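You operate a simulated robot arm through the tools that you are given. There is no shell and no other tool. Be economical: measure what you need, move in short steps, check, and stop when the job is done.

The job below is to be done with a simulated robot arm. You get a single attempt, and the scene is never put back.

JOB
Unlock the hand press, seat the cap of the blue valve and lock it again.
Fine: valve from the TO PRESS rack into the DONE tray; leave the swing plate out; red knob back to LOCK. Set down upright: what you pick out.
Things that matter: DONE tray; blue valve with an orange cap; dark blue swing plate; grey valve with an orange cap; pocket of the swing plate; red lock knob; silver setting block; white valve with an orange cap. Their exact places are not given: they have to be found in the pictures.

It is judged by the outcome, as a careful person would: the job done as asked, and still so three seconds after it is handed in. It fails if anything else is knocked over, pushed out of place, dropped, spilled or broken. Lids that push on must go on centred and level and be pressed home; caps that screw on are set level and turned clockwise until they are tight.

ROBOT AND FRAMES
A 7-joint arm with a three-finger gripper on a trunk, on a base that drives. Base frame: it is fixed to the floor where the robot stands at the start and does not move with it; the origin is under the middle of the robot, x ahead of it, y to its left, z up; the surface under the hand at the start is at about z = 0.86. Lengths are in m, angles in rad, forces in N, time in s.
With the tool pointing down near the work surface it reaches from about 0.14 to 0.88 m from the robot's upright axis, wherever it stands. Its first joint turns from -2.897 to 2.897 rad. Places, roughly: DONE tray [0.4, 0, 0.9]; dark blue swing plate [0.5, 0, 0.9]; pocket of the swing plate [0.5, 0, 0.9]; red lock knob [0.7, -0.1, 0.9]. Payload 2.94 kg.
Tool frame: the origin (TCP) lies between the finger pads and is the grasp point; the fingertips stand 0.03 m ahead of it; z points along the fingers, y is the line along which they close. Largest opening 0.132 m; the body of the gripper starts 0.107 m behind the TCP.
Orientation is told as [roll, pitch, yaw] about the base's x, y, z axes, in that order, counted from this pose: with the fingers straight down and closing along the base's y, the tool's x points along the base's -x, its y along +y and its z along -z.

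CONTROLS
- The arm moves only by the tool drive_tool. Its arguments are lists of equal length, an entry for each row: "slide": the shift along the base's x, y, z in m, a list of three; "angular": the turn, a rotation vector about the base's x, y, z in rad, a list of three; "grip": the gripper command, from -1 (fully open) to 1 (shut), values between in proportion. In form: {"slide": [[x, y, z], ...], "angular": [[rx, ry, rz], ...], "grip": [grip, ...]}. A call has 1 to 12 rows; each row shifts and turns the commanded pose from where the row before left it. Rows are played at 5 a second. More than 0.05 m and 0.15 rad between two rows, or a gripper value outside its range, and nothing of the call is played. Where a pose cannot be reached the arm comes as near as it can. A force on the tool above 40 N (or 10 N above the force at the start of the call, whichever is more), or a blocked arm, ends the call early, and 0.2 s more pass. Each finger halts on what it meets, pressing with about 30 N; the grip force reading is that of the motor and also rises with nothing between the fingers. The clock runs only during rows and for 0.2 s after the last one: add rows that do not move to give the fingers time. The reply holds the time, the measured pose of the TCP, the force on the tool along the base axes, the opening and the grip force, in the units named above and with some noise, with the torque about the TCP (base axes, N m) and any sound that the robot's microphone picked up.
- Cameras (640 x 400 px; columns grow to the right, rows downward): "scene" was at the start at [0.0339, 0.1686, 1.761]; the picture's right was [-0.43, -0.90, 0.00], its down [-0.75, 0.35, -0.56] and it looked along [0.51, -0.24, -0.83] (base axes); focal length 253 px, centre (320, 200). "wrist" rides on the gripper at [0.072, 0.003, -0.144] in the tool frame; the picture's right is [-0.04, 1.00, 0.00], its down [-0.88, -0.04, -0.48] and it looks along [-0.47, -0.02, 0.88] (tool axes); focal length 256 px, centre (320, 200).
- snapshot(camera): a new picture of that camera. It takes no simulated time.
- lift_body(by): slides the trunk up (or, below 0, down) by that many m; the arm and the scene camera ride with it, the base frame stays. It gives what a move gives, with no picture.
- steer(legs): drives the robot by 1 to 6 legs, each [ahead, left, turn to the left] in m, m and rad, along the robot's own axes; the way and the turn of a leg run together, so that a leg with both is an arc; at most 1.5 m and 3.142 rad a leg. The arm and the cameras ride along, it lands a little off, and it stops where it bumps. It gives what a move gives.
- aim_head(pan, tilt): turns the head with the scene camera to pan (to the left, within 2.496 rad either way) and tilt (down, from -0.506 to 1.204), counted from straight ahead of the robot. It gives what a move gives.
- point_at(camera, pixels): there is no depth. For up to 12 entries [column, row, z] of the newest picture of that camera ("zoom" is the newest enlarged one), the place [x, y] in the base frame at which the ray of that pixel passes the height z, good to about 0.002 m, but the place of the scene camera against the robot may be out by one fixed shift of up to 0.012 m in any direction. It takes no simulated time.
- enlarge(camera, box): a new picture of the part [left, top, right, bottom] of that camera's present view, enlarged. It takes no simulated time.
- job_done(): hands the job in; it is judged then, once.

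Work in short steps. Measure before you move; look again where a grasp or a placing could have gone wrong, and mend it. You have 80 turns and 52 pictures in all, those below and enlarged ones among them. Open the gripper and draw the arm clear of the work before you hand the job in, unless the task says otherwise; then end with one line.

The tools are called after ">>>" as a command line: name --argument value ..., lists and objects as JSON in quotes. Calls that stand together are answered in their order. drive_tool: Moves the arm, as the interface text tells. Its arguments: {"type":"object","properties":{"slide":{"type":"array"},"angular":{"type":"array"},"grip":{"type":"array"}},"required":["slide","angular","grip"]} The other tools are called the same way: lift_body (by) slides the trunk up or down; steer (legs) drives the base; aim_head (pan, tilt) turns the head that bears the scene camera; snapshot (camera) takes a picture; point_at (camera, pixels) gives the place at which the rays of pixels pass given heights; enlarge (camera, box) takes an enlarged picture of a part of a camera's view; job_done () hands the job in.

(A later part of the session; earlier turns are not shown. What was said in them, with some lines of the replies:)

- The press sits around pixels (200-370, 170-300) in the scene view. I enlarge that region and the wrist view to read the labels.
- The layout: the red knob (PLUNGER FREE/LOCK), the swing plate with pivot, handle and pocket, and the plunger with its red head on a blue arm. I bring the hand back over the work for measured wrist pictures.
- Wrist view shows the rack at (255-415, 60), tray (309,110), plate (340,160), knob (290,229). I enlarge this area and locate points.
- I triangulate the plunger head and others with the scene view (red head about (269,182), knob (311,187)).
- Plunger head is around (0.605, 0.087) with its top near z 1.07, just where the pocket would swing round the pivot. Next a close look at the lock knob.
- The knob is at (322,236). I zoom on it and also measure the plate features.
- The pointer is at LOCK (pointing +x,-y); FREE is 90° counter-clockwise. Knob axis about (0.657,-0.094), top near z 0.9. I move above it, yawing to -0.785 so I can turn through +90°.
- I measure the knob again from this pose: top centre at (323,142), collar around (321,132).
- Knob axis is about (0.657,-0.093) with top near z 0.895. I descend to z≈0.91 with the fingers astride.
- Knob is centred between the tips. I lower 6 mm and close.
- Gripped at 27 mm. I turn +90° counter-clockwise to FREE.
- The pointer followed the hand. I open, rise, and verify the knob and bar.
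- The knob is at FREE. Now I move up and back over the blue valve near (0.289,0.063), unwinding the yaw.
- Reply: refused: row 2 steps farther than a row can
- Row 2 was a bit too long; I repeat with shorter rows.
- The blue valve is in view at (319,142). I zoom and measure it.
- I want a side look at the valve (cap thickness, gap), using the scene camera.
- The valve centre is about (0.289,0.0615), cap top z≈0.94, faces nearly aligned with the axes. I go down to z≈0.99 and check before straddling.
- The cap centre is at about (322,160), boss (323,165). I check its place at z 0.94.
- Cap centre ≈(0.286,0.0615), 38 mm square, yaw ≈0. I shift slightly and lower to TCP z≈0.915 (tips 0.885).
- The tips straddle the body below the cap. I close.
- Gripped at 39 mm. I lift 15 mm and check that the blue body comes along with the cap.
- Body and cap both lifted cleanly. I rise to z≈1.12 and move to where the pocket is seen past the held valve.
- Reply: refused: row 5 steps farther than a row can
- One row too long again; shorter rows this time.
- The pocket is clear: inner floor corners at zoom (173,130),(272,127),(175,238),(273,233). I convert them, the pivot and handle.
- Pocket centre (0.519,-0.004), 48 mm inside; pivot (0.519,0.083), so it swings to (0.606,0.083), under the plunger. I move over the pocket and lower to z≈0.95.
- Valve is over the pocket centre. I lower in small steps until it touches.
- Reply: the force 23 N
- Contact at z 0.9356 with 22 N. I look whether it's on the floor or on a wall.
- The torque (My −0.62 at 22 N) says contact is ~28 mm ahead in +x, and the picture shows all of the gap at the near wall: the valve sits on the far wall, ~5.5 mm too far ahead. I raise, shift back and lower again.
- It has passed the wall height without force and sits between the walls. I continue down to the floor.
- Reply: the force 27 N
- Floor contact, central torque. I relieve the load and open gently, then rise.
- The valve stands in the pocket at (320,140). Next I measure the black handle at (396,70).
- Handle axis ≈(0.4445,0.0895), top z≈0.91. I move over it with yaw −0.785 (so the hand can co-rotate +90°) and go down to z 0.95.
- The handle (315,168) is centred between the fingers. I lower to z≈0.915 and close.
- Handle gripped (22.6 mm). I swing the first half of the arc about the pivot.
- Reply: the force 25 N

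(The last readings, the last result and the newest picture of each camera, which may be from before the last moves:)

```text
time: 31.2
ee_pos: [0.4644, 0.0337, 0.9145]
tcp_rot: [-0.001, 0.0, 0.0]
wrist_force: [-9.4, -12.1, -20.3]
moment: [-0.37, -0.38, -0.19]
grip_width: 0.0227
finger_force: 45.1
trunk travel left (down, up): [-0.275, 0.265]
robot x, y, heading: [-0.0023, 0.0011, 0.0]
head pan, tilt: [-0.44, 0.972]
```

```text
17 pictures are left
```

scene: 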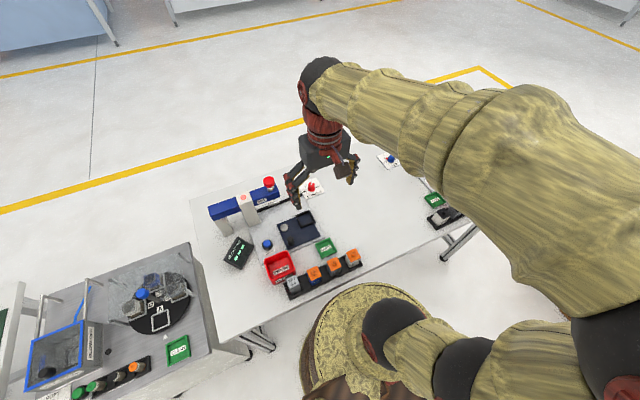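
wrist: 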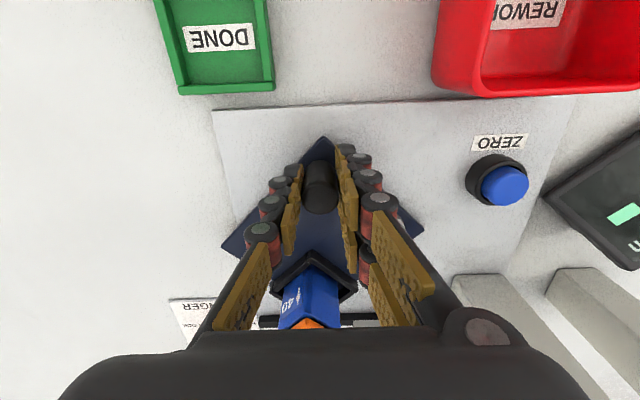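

Half way; the valve rides upright in the pocket. I continue the second half.

>>> drive_tool --slide '[[0.007, -0.0068, 0.0005], [0.0079, -0.0059, 0.0005], [0.0086, -0.0048, 0], [0.0091, -0.0036, 0], [0.0095, -0.0024, 0], [0.0097, -0.0011, 0], [0, 0, 0]]' --angular '[[0, 0, 0.131], [0, 0, 0.131], [0, 0, 0.131], [0, 0, 0.131], [0, 0, 0.131], [0, 0, 0.131], [0, 0, 0]]' --grip '[1, 1, 1, 1, 1, 1, 1]'

>>> snapshot --camera "wrist"

>>> enlarge --camera "scene" --box '[200, 160, 340, 260]'

```text
time: 32.8
ee_pos: [0.5188, 0.01, 0.9156]
tcp_rot: [0.0, 0.0, 0.787]
wrist_force: [-2.6, -4.0, -26.7]
moment: [0.11, -0.11, 0.16]
grip_width: 0.0227
finger_force: 44.2
trunk travel left (down, up): [-0.275, 0.265]
robot x, y, heading: [0.0011, -0.0021, 0.001]
head pan, tilt: [-0.44, 0.972]
```

```text
16 pictures are left
```

wrist: 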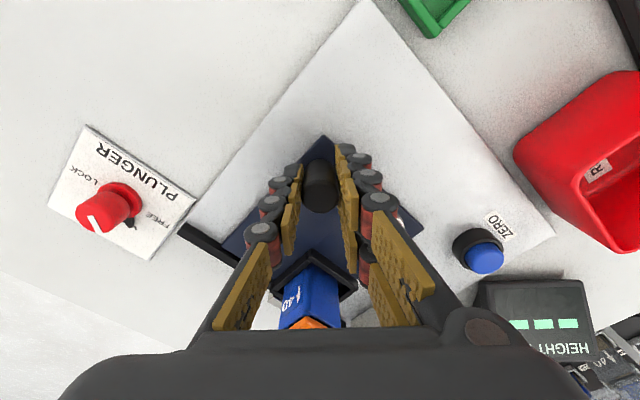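

```text
4.00 times, centred on (270, 210) of scene
```

zoom: 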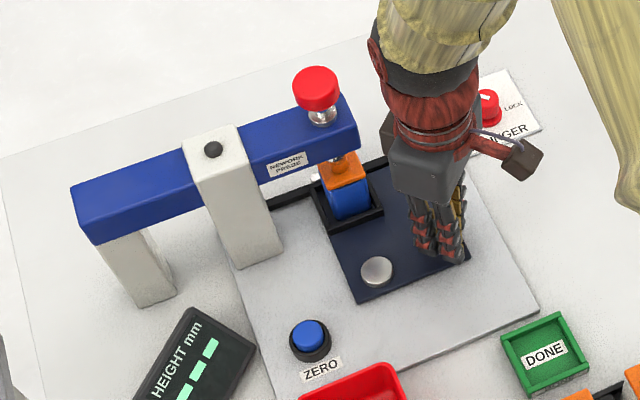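

The pocket is about under the plunger. I nudge a bit further along the arc to feel whether there is an end stop.

>>> drive_tool --slide '[[0.003, 0, 0], [0, 0, 0]]' --angular '[[0, 0, 0.03], [0, 0, 0]]' --grip '[1, 1]'

```text
time: 33.4
ee_pos: [0.5189, 0.0103, 0.9154]
tcp_rot: [-0.001, 0.002, 0.817]
wrist_force: [-14.2, 0.1, -18.1]
moment: [-0.16, 0.67, 0.06]
grip_width: 0.0223
finger_force: 45.3
trunk travel left (down, up): [-0.275, 0.265]
robot x, y, heading: [0.0005, -0.0006, 0.001]
head pan, tilt: [-0.44, 0.972]
```

It's against the end stop. I back off the push, open, rise to z≈1.17, and take a picture of the press.

>>> drive_tool --slide '[[-0.003, 0, 0], [0, 0, 0], [0, 0, 0], [0, 0, 0.04], [0, 0, 0.04], [0, 0, 0.045], [0, 0, 0.045], [0, 0, 0.045], [0, 0, 0.03], [0, 0, 0]]' --angular '[[0, 0, 0], [0, 0, 0], [0, 0, 0], [0, 0, -0.117], [0, 0, -0.14], [0, 0, -0.14], [0, 0, -0.14], [0, 0, -0.14], [0, 0, -0.14], [0, 0, 0]]' --grip '[1, 0.3, 0.3, 0.3, 0.3, 0.3, 0.3, 0.3, 0.3, 0.3]'

>>> snapshot --camera "wrist"

```text
time: 35.6
ee_pos: [0.517, 0.0099, 1.1617]
tcp_rot: [0.001, 0.0, -0.001]
wrist_force: [0.6, -0.4, 0.1]
moment: [-0.01, -0.01, 0.0]
grip_width: 0.046
finger_force: 0.0
trunk travel left (down, up): [-0.275, 0.265]
robot x, y, heading: [-0.001, -0.0003, -0.002]
head pan, tilt: [-0.44, 0.972]
```

```text
14 pictures are left
```

wrist: 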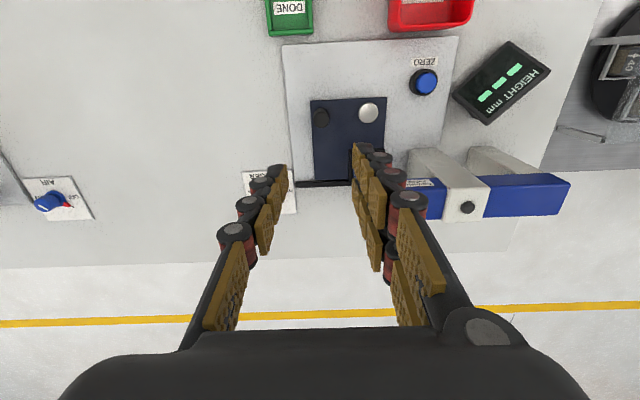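

The plate stays in place. I close the fingers and go above the plunger head at (0.605,0.085).

>>> drive_tool --slide '[[0.03, 0.025, 0], [0.03, 0.025, 0], [0.028, 0.025, 0], [0, 0, 0], [0, 0, 0]]' --angular '[[0, 0, 0], [0, 0, 0], [0, 0, 0], [0, 0, 0], [0, 0, 0]]' --grip '[1, 1, 1, 1, 1]'

>>> snapshot --camera "wrist"

```text
time: 36.8
ee_pos: [0.6042, 0.0829, 1.1613]
tcp_rot: [0.0, 0.0, -0.002]
wrist_force: [-0.2, -0.4, 0.6]
moment: [0.03, -0.06, 0.01]
grip_width: 0.0002
finger_force: 29.1
trunk travel left (down, up): [-0.275, 0.265]
robot x, y, heading: [0.0007, 0.0007, 0.003]
head pan, tilt: [-0.44, 0.972]
```

```text
13 pictures are left
```

wrist: 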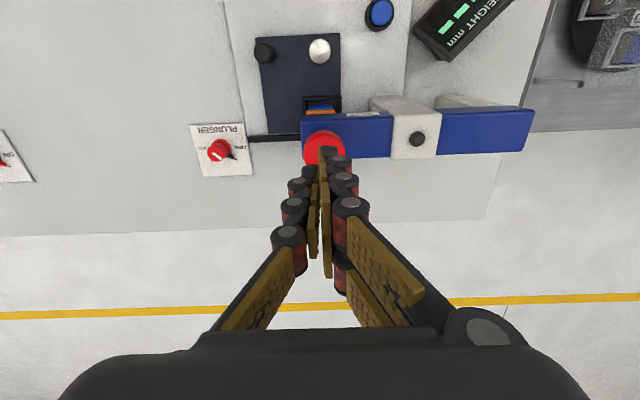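

Head centre about (324,149). I compute its place.

>>> point_at --camera "wrist" --pixels '[[324, 149, 1.04], [324, 149, 1.06], [324, 149, 1.08], [303, 149, 1.06], [345, 149, 1.06], [324, 130, 1.06]]'

```text
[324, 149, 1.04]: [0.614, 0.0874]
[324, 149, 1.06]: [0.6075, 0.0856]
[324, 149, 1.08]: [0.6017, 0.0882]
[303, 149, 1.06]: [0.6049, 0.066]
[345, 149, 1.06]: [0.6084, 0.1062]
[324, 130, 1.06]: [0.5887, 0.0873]
```

Head at (0.607,0.086). I centre on it and descend to touch.

>>> drive_tool --slide '[[0.002, 0.003, -0.02], [0, 0, -0.02], [0, 0, -0.01], [0, 0, -0.01], [0, 0, -0.006], [0, 0, -0.006], [0, 0, 0]]' --angular '[[0, 0, 0], [0, 0, 0], [0, 0, 0], [0, 0, 0], [0, 0, 0], [0, 0, 0], [0, 0, 0]]' --grip '[1, 1, 1, 1, 1, 1, 1]'

```text
time: 38.4
ee_pos: [0.6077, 0.0871, 1.0899]
tcp_rot: [-0.001, -0.002, -0.003]
wrist_force: [1.0, 0.0, 8.1]
moment: [0.05, 0.0, 0.0]
grip_width: 0.0057
finger_force: 28.3
trunk travel left (down, up): [-0.275, 0.265]
robot x, y, heading: [-0.0031, 0.0021, -0.004]
head pan, tilt: [-0.44, 0.972]
```

Contact with 8 N at z 1.09. I press on downward in small steps.

>>> drive_tool --slide '[[0, 0, -0.004], [0, 0, -0.004], [0, 0, -0.004], [0, 0, -0.004], [0, 0, 0]]' --angular '[[0, 0, 0], [0, 0, 0], [0, 0, 0], [0, 0, 0], [0, 0, 0]]' --grip '[1, 1, 1, 1, 1]'

```text
time: 39.1
ee_pos: [0.6092, 0.0871, 1.0872]
tcp_rot: [0.0, -0.011, 0.0]
wrist_force: [-5.2, -0.5, 14.0]
moment: [0.06, 0.35, 0.03]
grip_width: 0.006
finger_force: 28.6
trunk travel left (down, up): [-0.275, 0.265]
robot x, y, heading: [0.0022, -0.0017, -0.003]
head pan, tilt: [-0.44, 0.972]
stopped in row 3: the force on the tool passed its limit at 44 N (the readings are from after the stop); the commanded pose is now the measured one
```

It resisted at 44 N at z 1.087. I look at what happened.

>>> snapshot --camera "wrist"

>>> enlarge --camera "scene" --box '[215, 165, 335, 250]'

```text
12 pictures are left
```

wrist: 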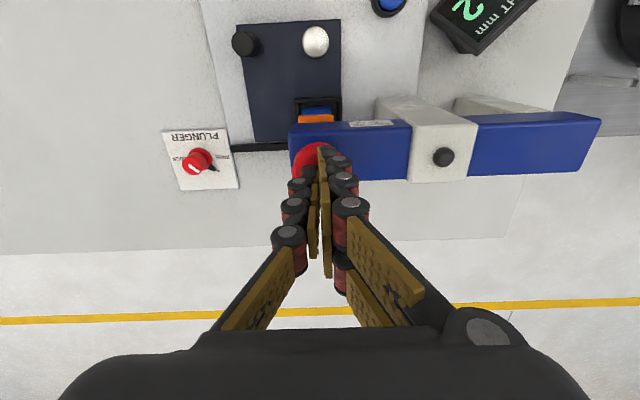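

```text
4.71 times, centred on (275, 208) of scene
```

zoom: 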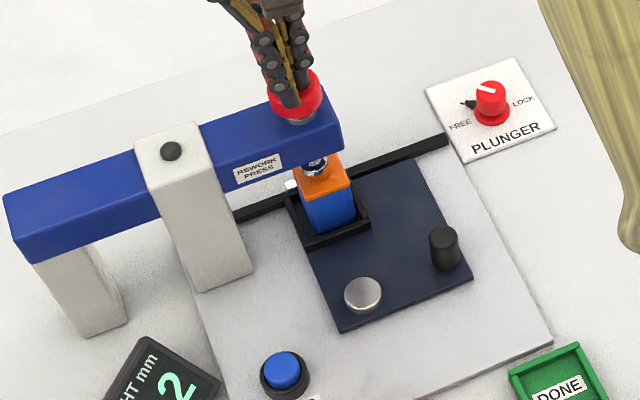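

The plunger went down to near the arm and the display now shows a number. I read it.

>>> enlarge --camera "scene" --box '[215, 225, 275, 275]'

```text
8.00 times, centred on (245, 250) of scene
```

zoom: 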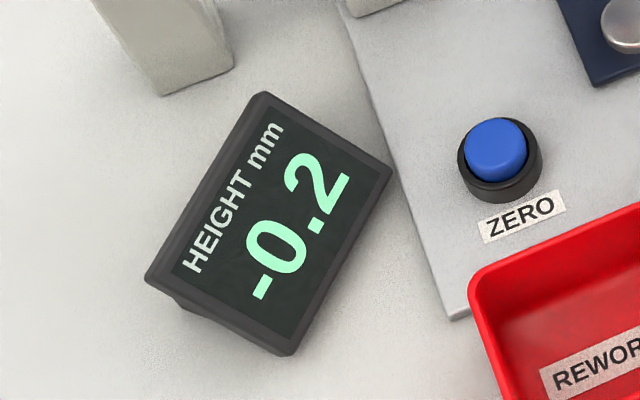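

It reads -0.2. I press again up to the force limit to see whether the cap moves further.

>>> drive_tool --slide '[[0, 0, -0.002], [0, 0, -0.003], [0, 0, -0.003], [0, 0, -0.003], [0, 0, -0.003], [0, 0, 0]]' --angular '[[0, 0, 0], [0, 0, 0], [0, 0, 0], [0, 0, 0], [0, 0, 0], [0, 0, 0]]' --grip '[1, 1, 1, 1, 1, 1]'

>>> enlarge --camera "scene" --box '[215, 165, 335, 275]'

```text
time: 39.7
ee_pos: [0.6114, 0.0875, 1.0865]
tcp_rot: [0.002, -0.018, 0.001]
wrist_force: [-5.8, -1.4, 15.0]
moment: [0.06, 0.41, 0.06]
grip_width: 0.0061
finger_force: 28.9
trunk travel left (down, up): [-0.275, 0.265]
robot x, y, heading: [-0.0007, 0.0005, 0.004]
head pan, tilt: [-0.44, 0.972]
stopped in row 2: the force on the tool passed its limit at 43 N (the readings are from after the stop); the commanded pose is now the measured one
```

```text
3.64 times, centred on (275, 220) of scene
```

zoom: 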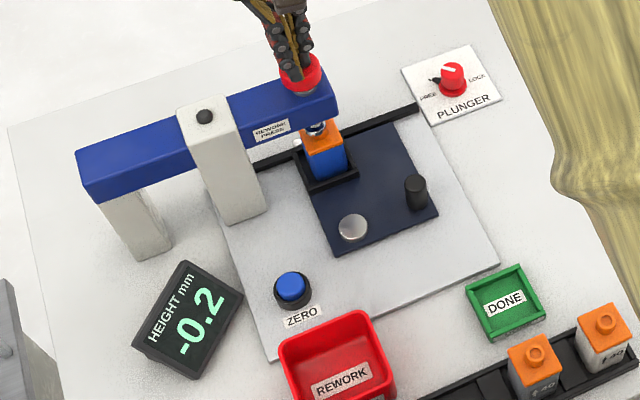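

Reading stays at -0.2 under 43 N: the cap is at its stop. I lift off and go back over the handle (0.518,0.010) with yaw +0.785.

>>> drive_tool --slide '[[-0.001, 0, 0.025], [0, 0, 0.03], [0, 0, 0.03], [-0.03, -0.026, 0], [-0.03, -0.026, 0], [-0.0325, -0.0255, 0], [0, 0, -0.045], [0, 0, -0.045], [0, 0, -0.045], [0, 0, -0.045], [0, 0, 0]]' --angular '[[0, 0.018, 0], [0, 0, 0], [0, 0, 0], [0, 0, 0.131], [0, 0, 0.131], [0, 0, 0.131], [0, 0, 0.131], [0, 0, 0.131], [0, 0, 0.131], [0, 0, 0], [0, 0, 0]]' --grip '[1, 1, 1, 0.3, 0.3, 0.3, 0.3, 0.3, 0.3, 0.3, 0.3]'

>>> snapshot --camera "wrist"

```text
time: 42.1
ee_pos: [0.516, 0.0126, 0.9898]
tcp_rot: [0.0, 0.006, 0.787]
wrist_force: [0.4, -0.1, 0.4]
moment: [-0.02, 0.01, -0.01]
grip_width: 0.0463
finger_force: 0.0
trunk travel left (down, up): [-0.275, 0.265]
robot x, y, heading: [-0.0012, -0.0004, -0.004]
head pan, tilt: [-0.44, 0.972]
```

```text
8 pictures are left
```

wrist: 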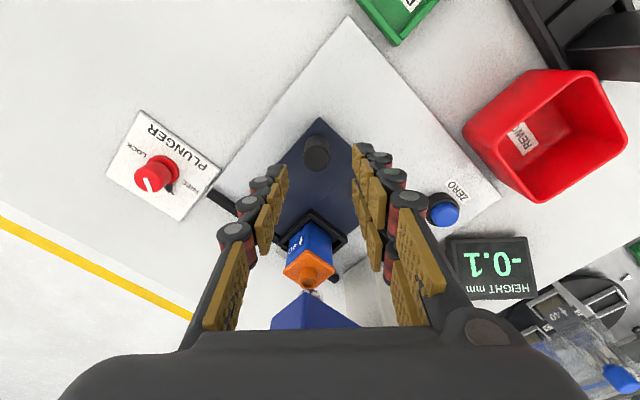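

The display holds -0.1; I must know whether the plunger has sprung back up before swinging the plate.

>>> enlarge --camera "scene" --box '[235, 165, 325, 230]'

```text
6.15 times, centred on (280, 198) of scene
```

zoom: 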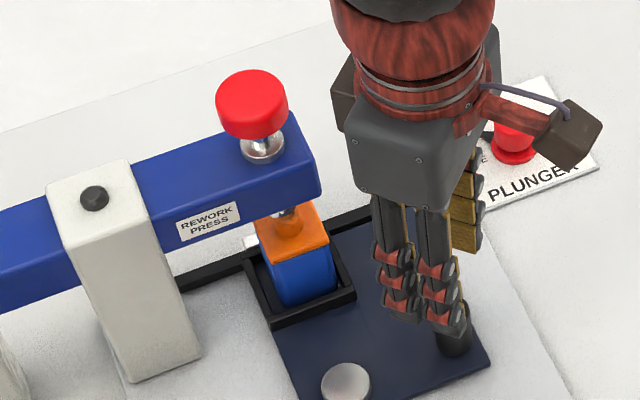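

The plunger is back up. I shift slightly, lower onto the handle and grip.

>>> drive_tool --slide '[[0.0015, -0.0015, -0.03], [0, 0, -0.03], [0, 0, -0.014], [0, 0, 0], [0, 0, 0], [0, 0, 0], [0, 0, 0]]' --angular '[[0, 0, 0], [0, 0, 0], [0, 0, 0], [0, 0, 0], [0, 0, 0], [0, 0, 0], [0, 0, 0]]' --grip '[0.3, 0.3, 0.3, 1, 1, 1, 1]'

```text
time: 43.7
ee_pos: [0.5191, 0.0103, 0.9156]
tcp_rot: [0.004, 0.007, 0.787]
wrist_force: [-8.7, 19.1, -1.4]
moment: [0.72, 0.04, 0.13]
grip_width: 0.0226
finger_force: 38.6
trunk travel left (down, up): [-0.275, 0.265]
robot x, y, heading: [0.0026, 0.0022, 0.003]
head pan, tilt: [-0.44, 0.972]
```

Gripped. I swing the plate back out along the reversed arc.

>>> drive_tool --slide '[[-0.0097, 0.0011, 0], [-0.0095, 0.0024, 0], [-0.0091, 0.0036, 0], [-0.0086, 0.0048, 0], [-0.0079, 0.0059, 0], [-0.007, 0.0068, 0], [-0.0061, 0.0077, 0], [-0.005, 0.0084, 0], [-0.0039, 0.009, 0], [-0.0027, 0.0094, 0], [-0.0014, 0.0097, 0], [-0.0001, 0.0098, 0]]' --angular '[[0, 0, -0.131], [0, 0, -0.131], [0, 0, -0.131], [0, 0, -0.131], [0, 0, -0.131], [0, 0, -0.131], [0, 0, -0.131], [0, 0, -0.131], [0, 0, -0.131], [0, 0, -0.131], [0, 0, -0.131], [0, 0, -0.131]]' --grip '[1, 1, 1, 1, 1, 1, 1, 1, 1, 1, 1, 1]'

```text
time: 46.3
ee_pos: [0.4439, 0.0855, 0.9158]
tcp_rot: [-0.002, 0.004, -0.79]
wrist_force: [-26.3, -10.7, -6.1]
moment: [-0.56, 0.47, 0.35]
grip_width: 0.0221
finger_force: 45.1
trunk travel left (down, up): [-0.275, 0.265]
robot x, y, heading: [0.0026, 0.0027, 0.001]
head pan, tilt: [-0.44, 0.972]
```

Nearly at the start place (y 0.0855 vs 0.0882). A little more along the arc to the out stop, easing the radial load.

>>> drive_tool --slide '[[0.001, 0.003, 0], [0, 0.002, 0], [0, 0, 0]]' --angular '[[0, 0, 0], [0, 0, 0], [0, 0, 0]]' --grip '[1, 1, 1]'

```text
time: 46.7
ee_pos: [0.4451, 0.0865, 0.9146]
tcp_rot: [-0.008, 0.008, -0.791]
wrist_force: [-6.2, -9.5, 14.9]
moment: [-0.58, 0.66, 0.15]
grip_width: 0.0221
finger_force: 45.1
trunk travel left (down, up): [-0.275, 0.265]
robot x, y, heading: [-0.0008, -0.0037, -0.004]
head pan, tilt: [-0.44, 0.972]
stopped in row 2: the force on the tool passed its limit at 43 N (the readings are from after the stop); the commanded pose is now the measured one
```

Against the out stop. I open, rise and go back over the pocket with yaw 0 to look.

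>>> drive_tool --slide '[[0, -0.001, 0], [0, 0, 0], [0, 0, 0], [0, 0, 0.045], [0, 0, 0.045], [0, 0, 0.045], [0.015, -0.02, 0.035], [0.015, -0.023, 0.015], [0.015, -0.023, 0], [0.013, -0.023, 0], [0, 0, 0]]' --angular '[[0, 0, 0], [0, 0, 0], [0, 0, 0], [0.008, -0.008, 0], [0, 0, 0.131], [0, 0, 0.131], [0, 0, 0.131], [0, 0, 0.131], [0, 0, 0.131], [0, 0, 0.136], [0, 0, 0]]' --grip '[1, 0.1, 0.1, 0.1, 0.1, 0.1, 0.1, 0.1, 0.1, 0.1, 0.1]'

>>> snapshot --camera "wrist"

```text
time: 49.1
ee_pos: [0.5042, -0.0046, 1.0998]
tcp_rot: [0.005, 0.007, 0.003]
wrist_force: [0.4, -0.1, 0.9]
moment: [0.02, -0.02, -0.01]
grip_width: 0.0593
finger_force: 0.1
trunk travel left (down, up): [-0.275, 0.265]
robot x, y, heading: [-0.0029, -0.0034, -0.004]
head pan, tilt: [-0.44, 0.972]
```

```text
6 pictures are left
```

wrist: 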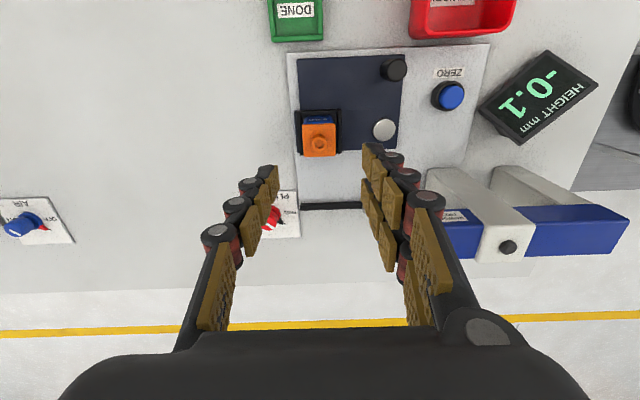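

The plate is back out with the valve upright at (319,135), reading -0.1. I go down to regrip it, TCP (0.5185,-0.0055).

>>> drive_tool --slide '[[0.0143, -0.001, -0.03], [0, 0, -0.04], [0, 0, -0.04], [0, 0, -0.035], [0, 0, -0.02], [0, 0, -0.011], [0, 0, 0]]' --angular '[[-0.005, -0.007, -0.003], [0, 0, 0], [0, 0, 0], [0, 0, 0], [0, 0, 0], [0, 0, 0], [0, 0, 0]]' --grip '[0.1, 0.1, 0.1, 0.1, 0.1, 0.1, 0.1]'

>>> snapshot --camera "wrist"

```text
time: 50.7
ee_pos: [0.5196, -0.0034, 0.9239]
tcp_rot: [-0.001, 0.001, -0.003]
wrist_force: [0.8, -0.5, -0.7]
moment: [0.02, 0.01, -0.02]
grip_width: 0.0596
finger_force: 0.0
trunk travel left (down, up): [-0.275, 0.265]
robot x, y, heading: [-0.0003, -0.0012, -0.004]
head pan, tilt: [-0.44, 0.972]
```

```text
5 pictures are left
```

wrist: 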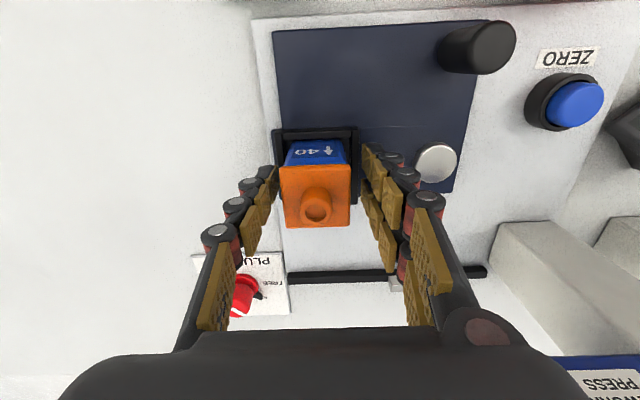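

The valve is ~2 mm left of the finger middle. I shift −2 mm in y, close and lift.

>>> drive_tool --slide '[[0, -0.002, 0], [0, 0, 0], [0, 0, 0], [0, 0, 0], [0, 0, 0.01], [0, 0, 0.02], [0, 0, 0]]' --angular '[[0, 0, 0], [0, 0, 0], [0, 0, 0], [0, 0, 0], [0, 0, 0], [0, 0, 0], [0, 0, 0]]' --grip '[0.1, 1, 1, 1, 1, 1, 1]'

```text
time: 52.3
ee_pos: [0.5189, -0.005, 0.9547]
tcp_rot: [0.0, 0.0, -0.002]
wrist_force: [-0.2, 0.3, -0.4]
moment: [-0.01, -0.02, 0.0]
grip_width: 0.0392
finger_force: 29.9
trunk travel left (down, up): [-0.275, 0.265]
robot x, y, heading: [0.0016, -0.0018, -0.001]
head pan, tilt: [-0.44, 0.972]
```

Held at 39 mm. I carry it over the DONE tray centre (0.3755,-0.026).

>>> drive_tool --slide '[[0, 0, 0.04], [0, 0, 0.03], [-0.036, -0.005, 0], [-0.036, -0.005, 0], [-0.036, -0.005, 0], [-0.0355, -0.006, 0], [0, 0, -0.035], [0, 0, -0.035], [0, 0, 0]]' --angular '[[0, 0, 0], [0, 0, 0], [0, 0, 0], [0, 0, 0], [0, 0, 0], [0, 0, 0], [0, 0, 0], [0, 0, 0], [0, 0, 0]]' --grip '[1, 1, 1, 1, 1, 1, 1, 1, 1]'

>>> snapshot --camera "wrist"

```text
time: 54.3
ee_pos: [0.3744, -0.0262, 0.9533]
tcp_rot: [-0.001, -0.002, -0.001]
wrist_force: [0.1, -0.6, -0.9]
moment: [0.03, -0.05, 0.0]
grip_width: 0.0392
finger_force: 30.6
trunk travel left (down, up): [-0.275, 0.265]
robot x, y, heading: [-0.0023, -0.0027, -0.002]
head pan, tilt: [-0.44, 0.972]
```

```text
4 pictures are left
```

wrist: 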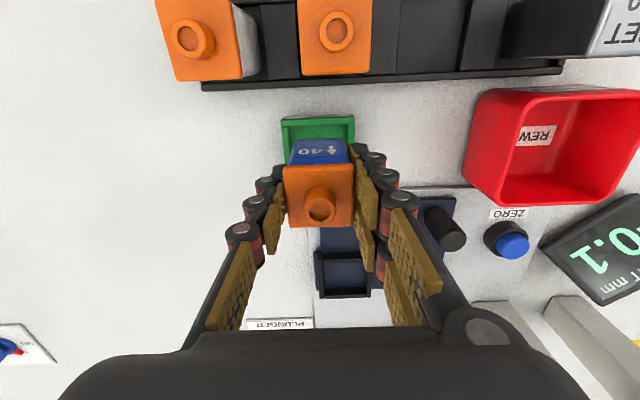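

Tray spans columns 282-355, valve centred in y. I check the tray's near edge (row 119) and the valve's near bottom edge (row 140).

>>> point_at --camera "wrist" --pixels '[[318, 119, 0.88], [318, 124, 0.875], [318, 140, 0.907], [282, 125, 0.88], [355, 123, 0.88]]'

```text
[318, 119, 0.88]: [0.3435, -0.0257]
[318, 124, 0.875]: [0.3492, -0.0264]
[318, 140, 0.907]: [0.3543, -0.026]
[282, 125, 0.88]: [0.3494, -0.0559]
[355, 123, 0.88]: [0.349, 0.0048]
```

Tray centre (0.374,-0.0255), valve centre (≈0.373,-0.026). I lower until it touches the tray floor.

>>> drive_tool --slide '[[0, 0, -0.02], [0, 0, -0.012], [0, 0, -0.003], [0, 0, -0.003], [0, 0, -0.003], [0, 0, -0.002], [0, 0, 0]]' --angular '[[0, 0, 0], [0, 0, 0], [0, 0, 0], [0, 0, 0], [0, 0, 0], [0, 0, 0], [0, 0, 0]]' --grip '[1, 1, 1, 1, 1, 1, 1]'

```text
time: 55.9
ee_pos: [0.3747, -0.0284, 0.9121]
tcp_rot: [-0.001, -0.003, -0.002]
wrist_force: [0.3, 1.4, 28.2]
moment: [0.09, -0.01, -0.04]
grip_width: 0.0394
finger_force: 30.3
trunk travel left (down, up): [-0.275, 0.265]
robot x, y, heading: [0.0005, -0.0033, -0.003]
head pan, tilt: [-0.44, 0.972]
```

Firm, centred contact with the tray floor. I relieve, open slightly and rise.

>>> drive_tool --slide '[[0, 0, 0.0025], [0, 0, 0], [0, 0, 0], [0, 0, 0], [0, 0, 0.03], [0, 0, 0.04], [0, 0, 0.045], [0, 0, 0.045], [0, 0, 0]]' --angular '[[0, 0, 0], [0, 0, 0], [0, 0, 0], [0, 0, 0], [0, 0, 0], [0, 0, 0], [0, 0, 0], [0, 0, 0], [0, 0, 0]]' --grip '[1, 0.2, 0.2, 0.2, 0.2, 0.2, 0.2, 0.2, 0.2]'

>>> snapshot --camera "wrist"

```text
time: 57.9
ee_pos: [0.3754, -0.0243, 1.0732]
tcp_rot: [0.0, 0.0, -0.003]
wrist_force: [0.5, -0.4, 0.6]
moment: [0.02, -0.03, 0.02]
grip_width: 0.0528
finger_force: 0.1
trunk travel left (down, up): [-0.275, 0.265]
robot x, y, heading: [0.0006, 0.004, -0.003]
head pan, tilt: [-0.44, 0.972]
```

```text
3 pictures are left
```

wrist: 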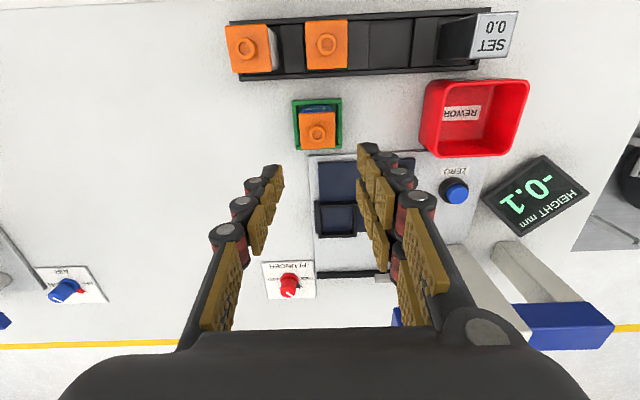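

Valve stands in DONE. Now back to the knob (0.6575,-0.094), yaw +0.785, to turn it clockwise to LOCK.

>>> drive_tool --slide '[[0.0403, -0.01, 0], [0.0403, -0.01, 0], [0.0403, -0.01, 0], [0.0403, -0.01, 0], [0.0403, -0.01, 0], [0.0403, -0.01, 0], [0.0403, -0.0095, 0], [0, 0, -0.045], [0, 0, -0.045], [0, 0, -0.045], [0, 0, -0.02], [0, 0, 0]]' --angular '[[0, 0, 0.131], [0, 0, 0.131], [0, 0, 0.131], [0, 0, 0.131], [0, 0, 0.131], [0, 0, 0.133], [0, 0, 0], [0, 0, 0], [0, 0, 0], [0, 0, 0], [0, 0, 0], [0, 0, 0]]' --grip '[0, 0, 0, 0, 0, 0, 0, 0, 0, 0, 0, 0]'

```text
time: 60.5
ee_pos: [0.658, -0.095, 0.9178]
tcp_rot: [0.0, -0.001, 0.788]
wrist_force: [0.9, 0.2, 0.0]
moment: [-0.02, 0.0, 0.01]
grip_width: 0.0657
finger_force: 0.2
trunk travel left (down, up): [-0.275, 0.265]
robot x, y, heading: [0.0003, -0.0005, -0.001]
head pan, tilt: [-0.44, 0.972]
```

I lower to z≈0.905 and close on the knob.

>>> drive_tool --slide '[[0, 0.0005, -0.0125], [0, 0, 0], [0, 0, 0], [0, 0, 0], [0, 0, 0]]' --angular '[[0, 0, 0], [0, 0, 0], [0, 0, 0], [0, 0, 0], [0, 0, 0]]' --grip '[0, 1, 1, 1, 1]'

```text
time: 61.7
ee_pos: [0.6579, -0.0941, 0.9049]
tcp_rot: [0.002, 0.002, 0.789]
wrist_force: [0.5, -0.4, -1.5]
moment: [-0.01, -0.09, 0.02]
grip_width: 0.0269
finger_force: 26.7
trunk travel left (down, up): [-0.275, 0.265]
robot x, y, heading: [-0.0007, -0.0018, -0.002]
head pan, tilt: [-0.44, 0.972]
```

Gripped at 27 mm, well centred. I turn −90° to LOCK.

>>> drive_tool --slide '[[0, 0, 0], [0, 0, 0], [0, 0, 0], [0, 0, 0], [0, 0, 0], [0, 0, 0], [0, 0, 0], [0, 0, 0], [0, 0, 0], [0, 0, 0], [0, 0, 0], [0, 0, 0]]' --angular '[[0, 0, -0.143], [0, 0, -0.143], [0, 0, -0.143], [0, 0, -0.143], [0, 0, -0.143], [0, 0, -0.143], [0, 0, -0.143], [0, 0, -0.143], [0, 0, -0.143], [0, 0, -0.143], [0, 0, -0.143], [0, 0, -0.02]]' --grip '[1, 1, 1, 1, 1, 1, 1, 1, 1, 1, 1, 1]'

```text
time: 64.3
ee_pos: [0.6577, -0.093, 0.9062]
tcp_rot: [0.0, -0.002, -0.805]
wrist_force: [4.9, 31.2, 4.2]
moment: [0.85, -0.2, 0.7]
grip_width: 0.0262
finger_force: 45.0
trunk travel left (down, up): [-0.275, 0.265]
robot x, y, heading: [-0.0015, -0.002, 0.005]
head pan, tilt: [-0.44, 0.972]
```

I release, rise and check the pointer.

>>> drive_tool --slide '[[0, 0, 0], [0, 0, 0], [0, 0, 0], [0, 0, 0.03], [0, 0, 0.04], [-0.01, 0, 0.04], [-0.03, 0, 0.03], [-0.04, 0, 0], [-0.04, 0, 0], [0, 0, 0]]' --angular '[[0, 0, 0], [0, 0, 0], [0, 0, 0], [0, 0, 0], [0, 0, 0], [0, 0, 0.14], [0, 0, 0.14], [0, 0, 0.14], [0, 0, 0.14], [0, 0, 0]]' --grip '[0, 0, 0, 0, 0, 0, 0, 0, 0, 0]'

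>>> snapshot --camera "wrist"

```text
time: 66.5
ee_pos: [0.537, -0.096, 1.0442]
tcp_rot: [0.001, 0.0, -0.245]
wrist_force: [0.2, -0.3, 0.8]
moment: [0.02, 0.0, 0.01]
grip_width: 0.0663
finger_force: 0.1
trunk travel left (down, up): [-0.275, 0.265]
robot x, y, heading: [0.001, -0.0005, -0.006]
head pan, tilt: [-0.44, 0.972]
```

```text
2 pictures are left
```

wrist: 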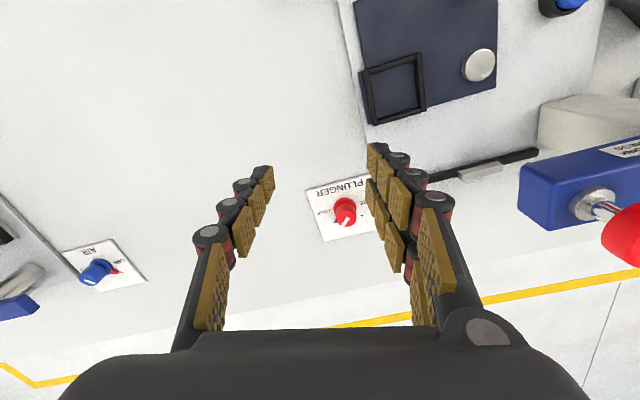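

The mark points toward LOCK; I zoom once to be sure.

>>> enlarge --camera "wrist" --box '[300, 170, 390, 245]'

```text
5.33 times, centred on (345, 208) of wrist
```

zoom: 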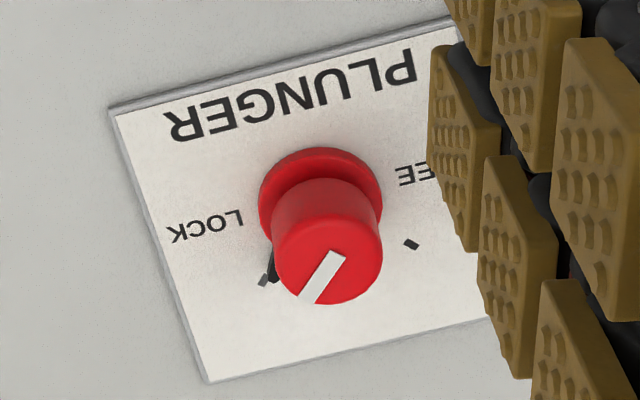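

The pointer lies at the LOCK mark. I retract the arm high and check overall, including the lamp on the post that was lit in LOCK.

>>> drive_tool --slide '[[0, -0.02, 0.04], [0, -0.03, 0.035], [0, -0.03, 0.035], [0, -0.03, 0.035], [0, -0.03, 0.035], [0, -0.03, 0.035], [0, 0, 0]]' --angular '[[0, 0, 0.08], [0, 0, 0.08], [0, 0, 0.085], [0, 0, 0], [0, 0, 0], [0, 0, 0], [0, 0, 0]]' --grip '[-1, -1, -1, -1, -1, -1, -1]'

>>> enlarge --camera "scene" --box '[200, 165, 370, 300]'

```text
time: 68.1
ee_pos: [0.5374, -0.2634, 1.2602]
tcp_rot: [0.002, 0.0, 0.0]
wrist_force: [0.1, 0.0, -0.9]
moment: [0.04, -0.01, 0.01]
grip_width: 0.132
finger_force: 0.1
trunk travel left (down, up): [-0.275, 0.265]
robot x, y, heading: [0.0003, -0.0029, -0.001]
head pan, tilt: [-0.44, 0.972]
```

```text
2.96 times, centred on (285, 232) of scene
```

zoom: 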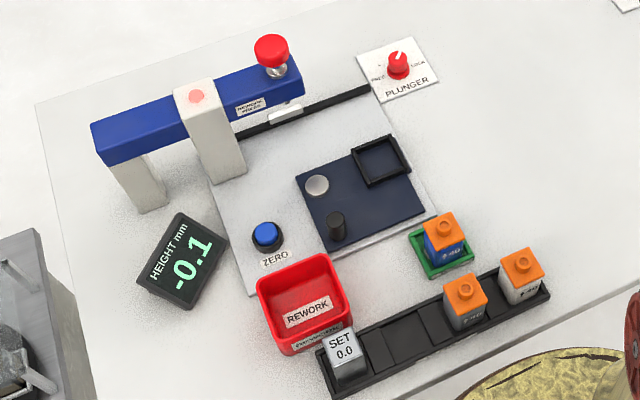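

The lamp is lit again, so the press is locked. The plate is out, the blue valve stands upright in DONE and nothing else has moved, so I hand in.

>>> job_done

```text
The job is handed in.
```

The blue valve's cap is pressed down to its stop and the valve stands upright in the DONE tray. The swing plate is left out, and the red knob is back at LOCK with its lamp lit. The height display read -0.2 under the press and -0.1 after release. I did not zero it against the setting block, so I judged the cap home because a second press at about 43 N moved it no further.
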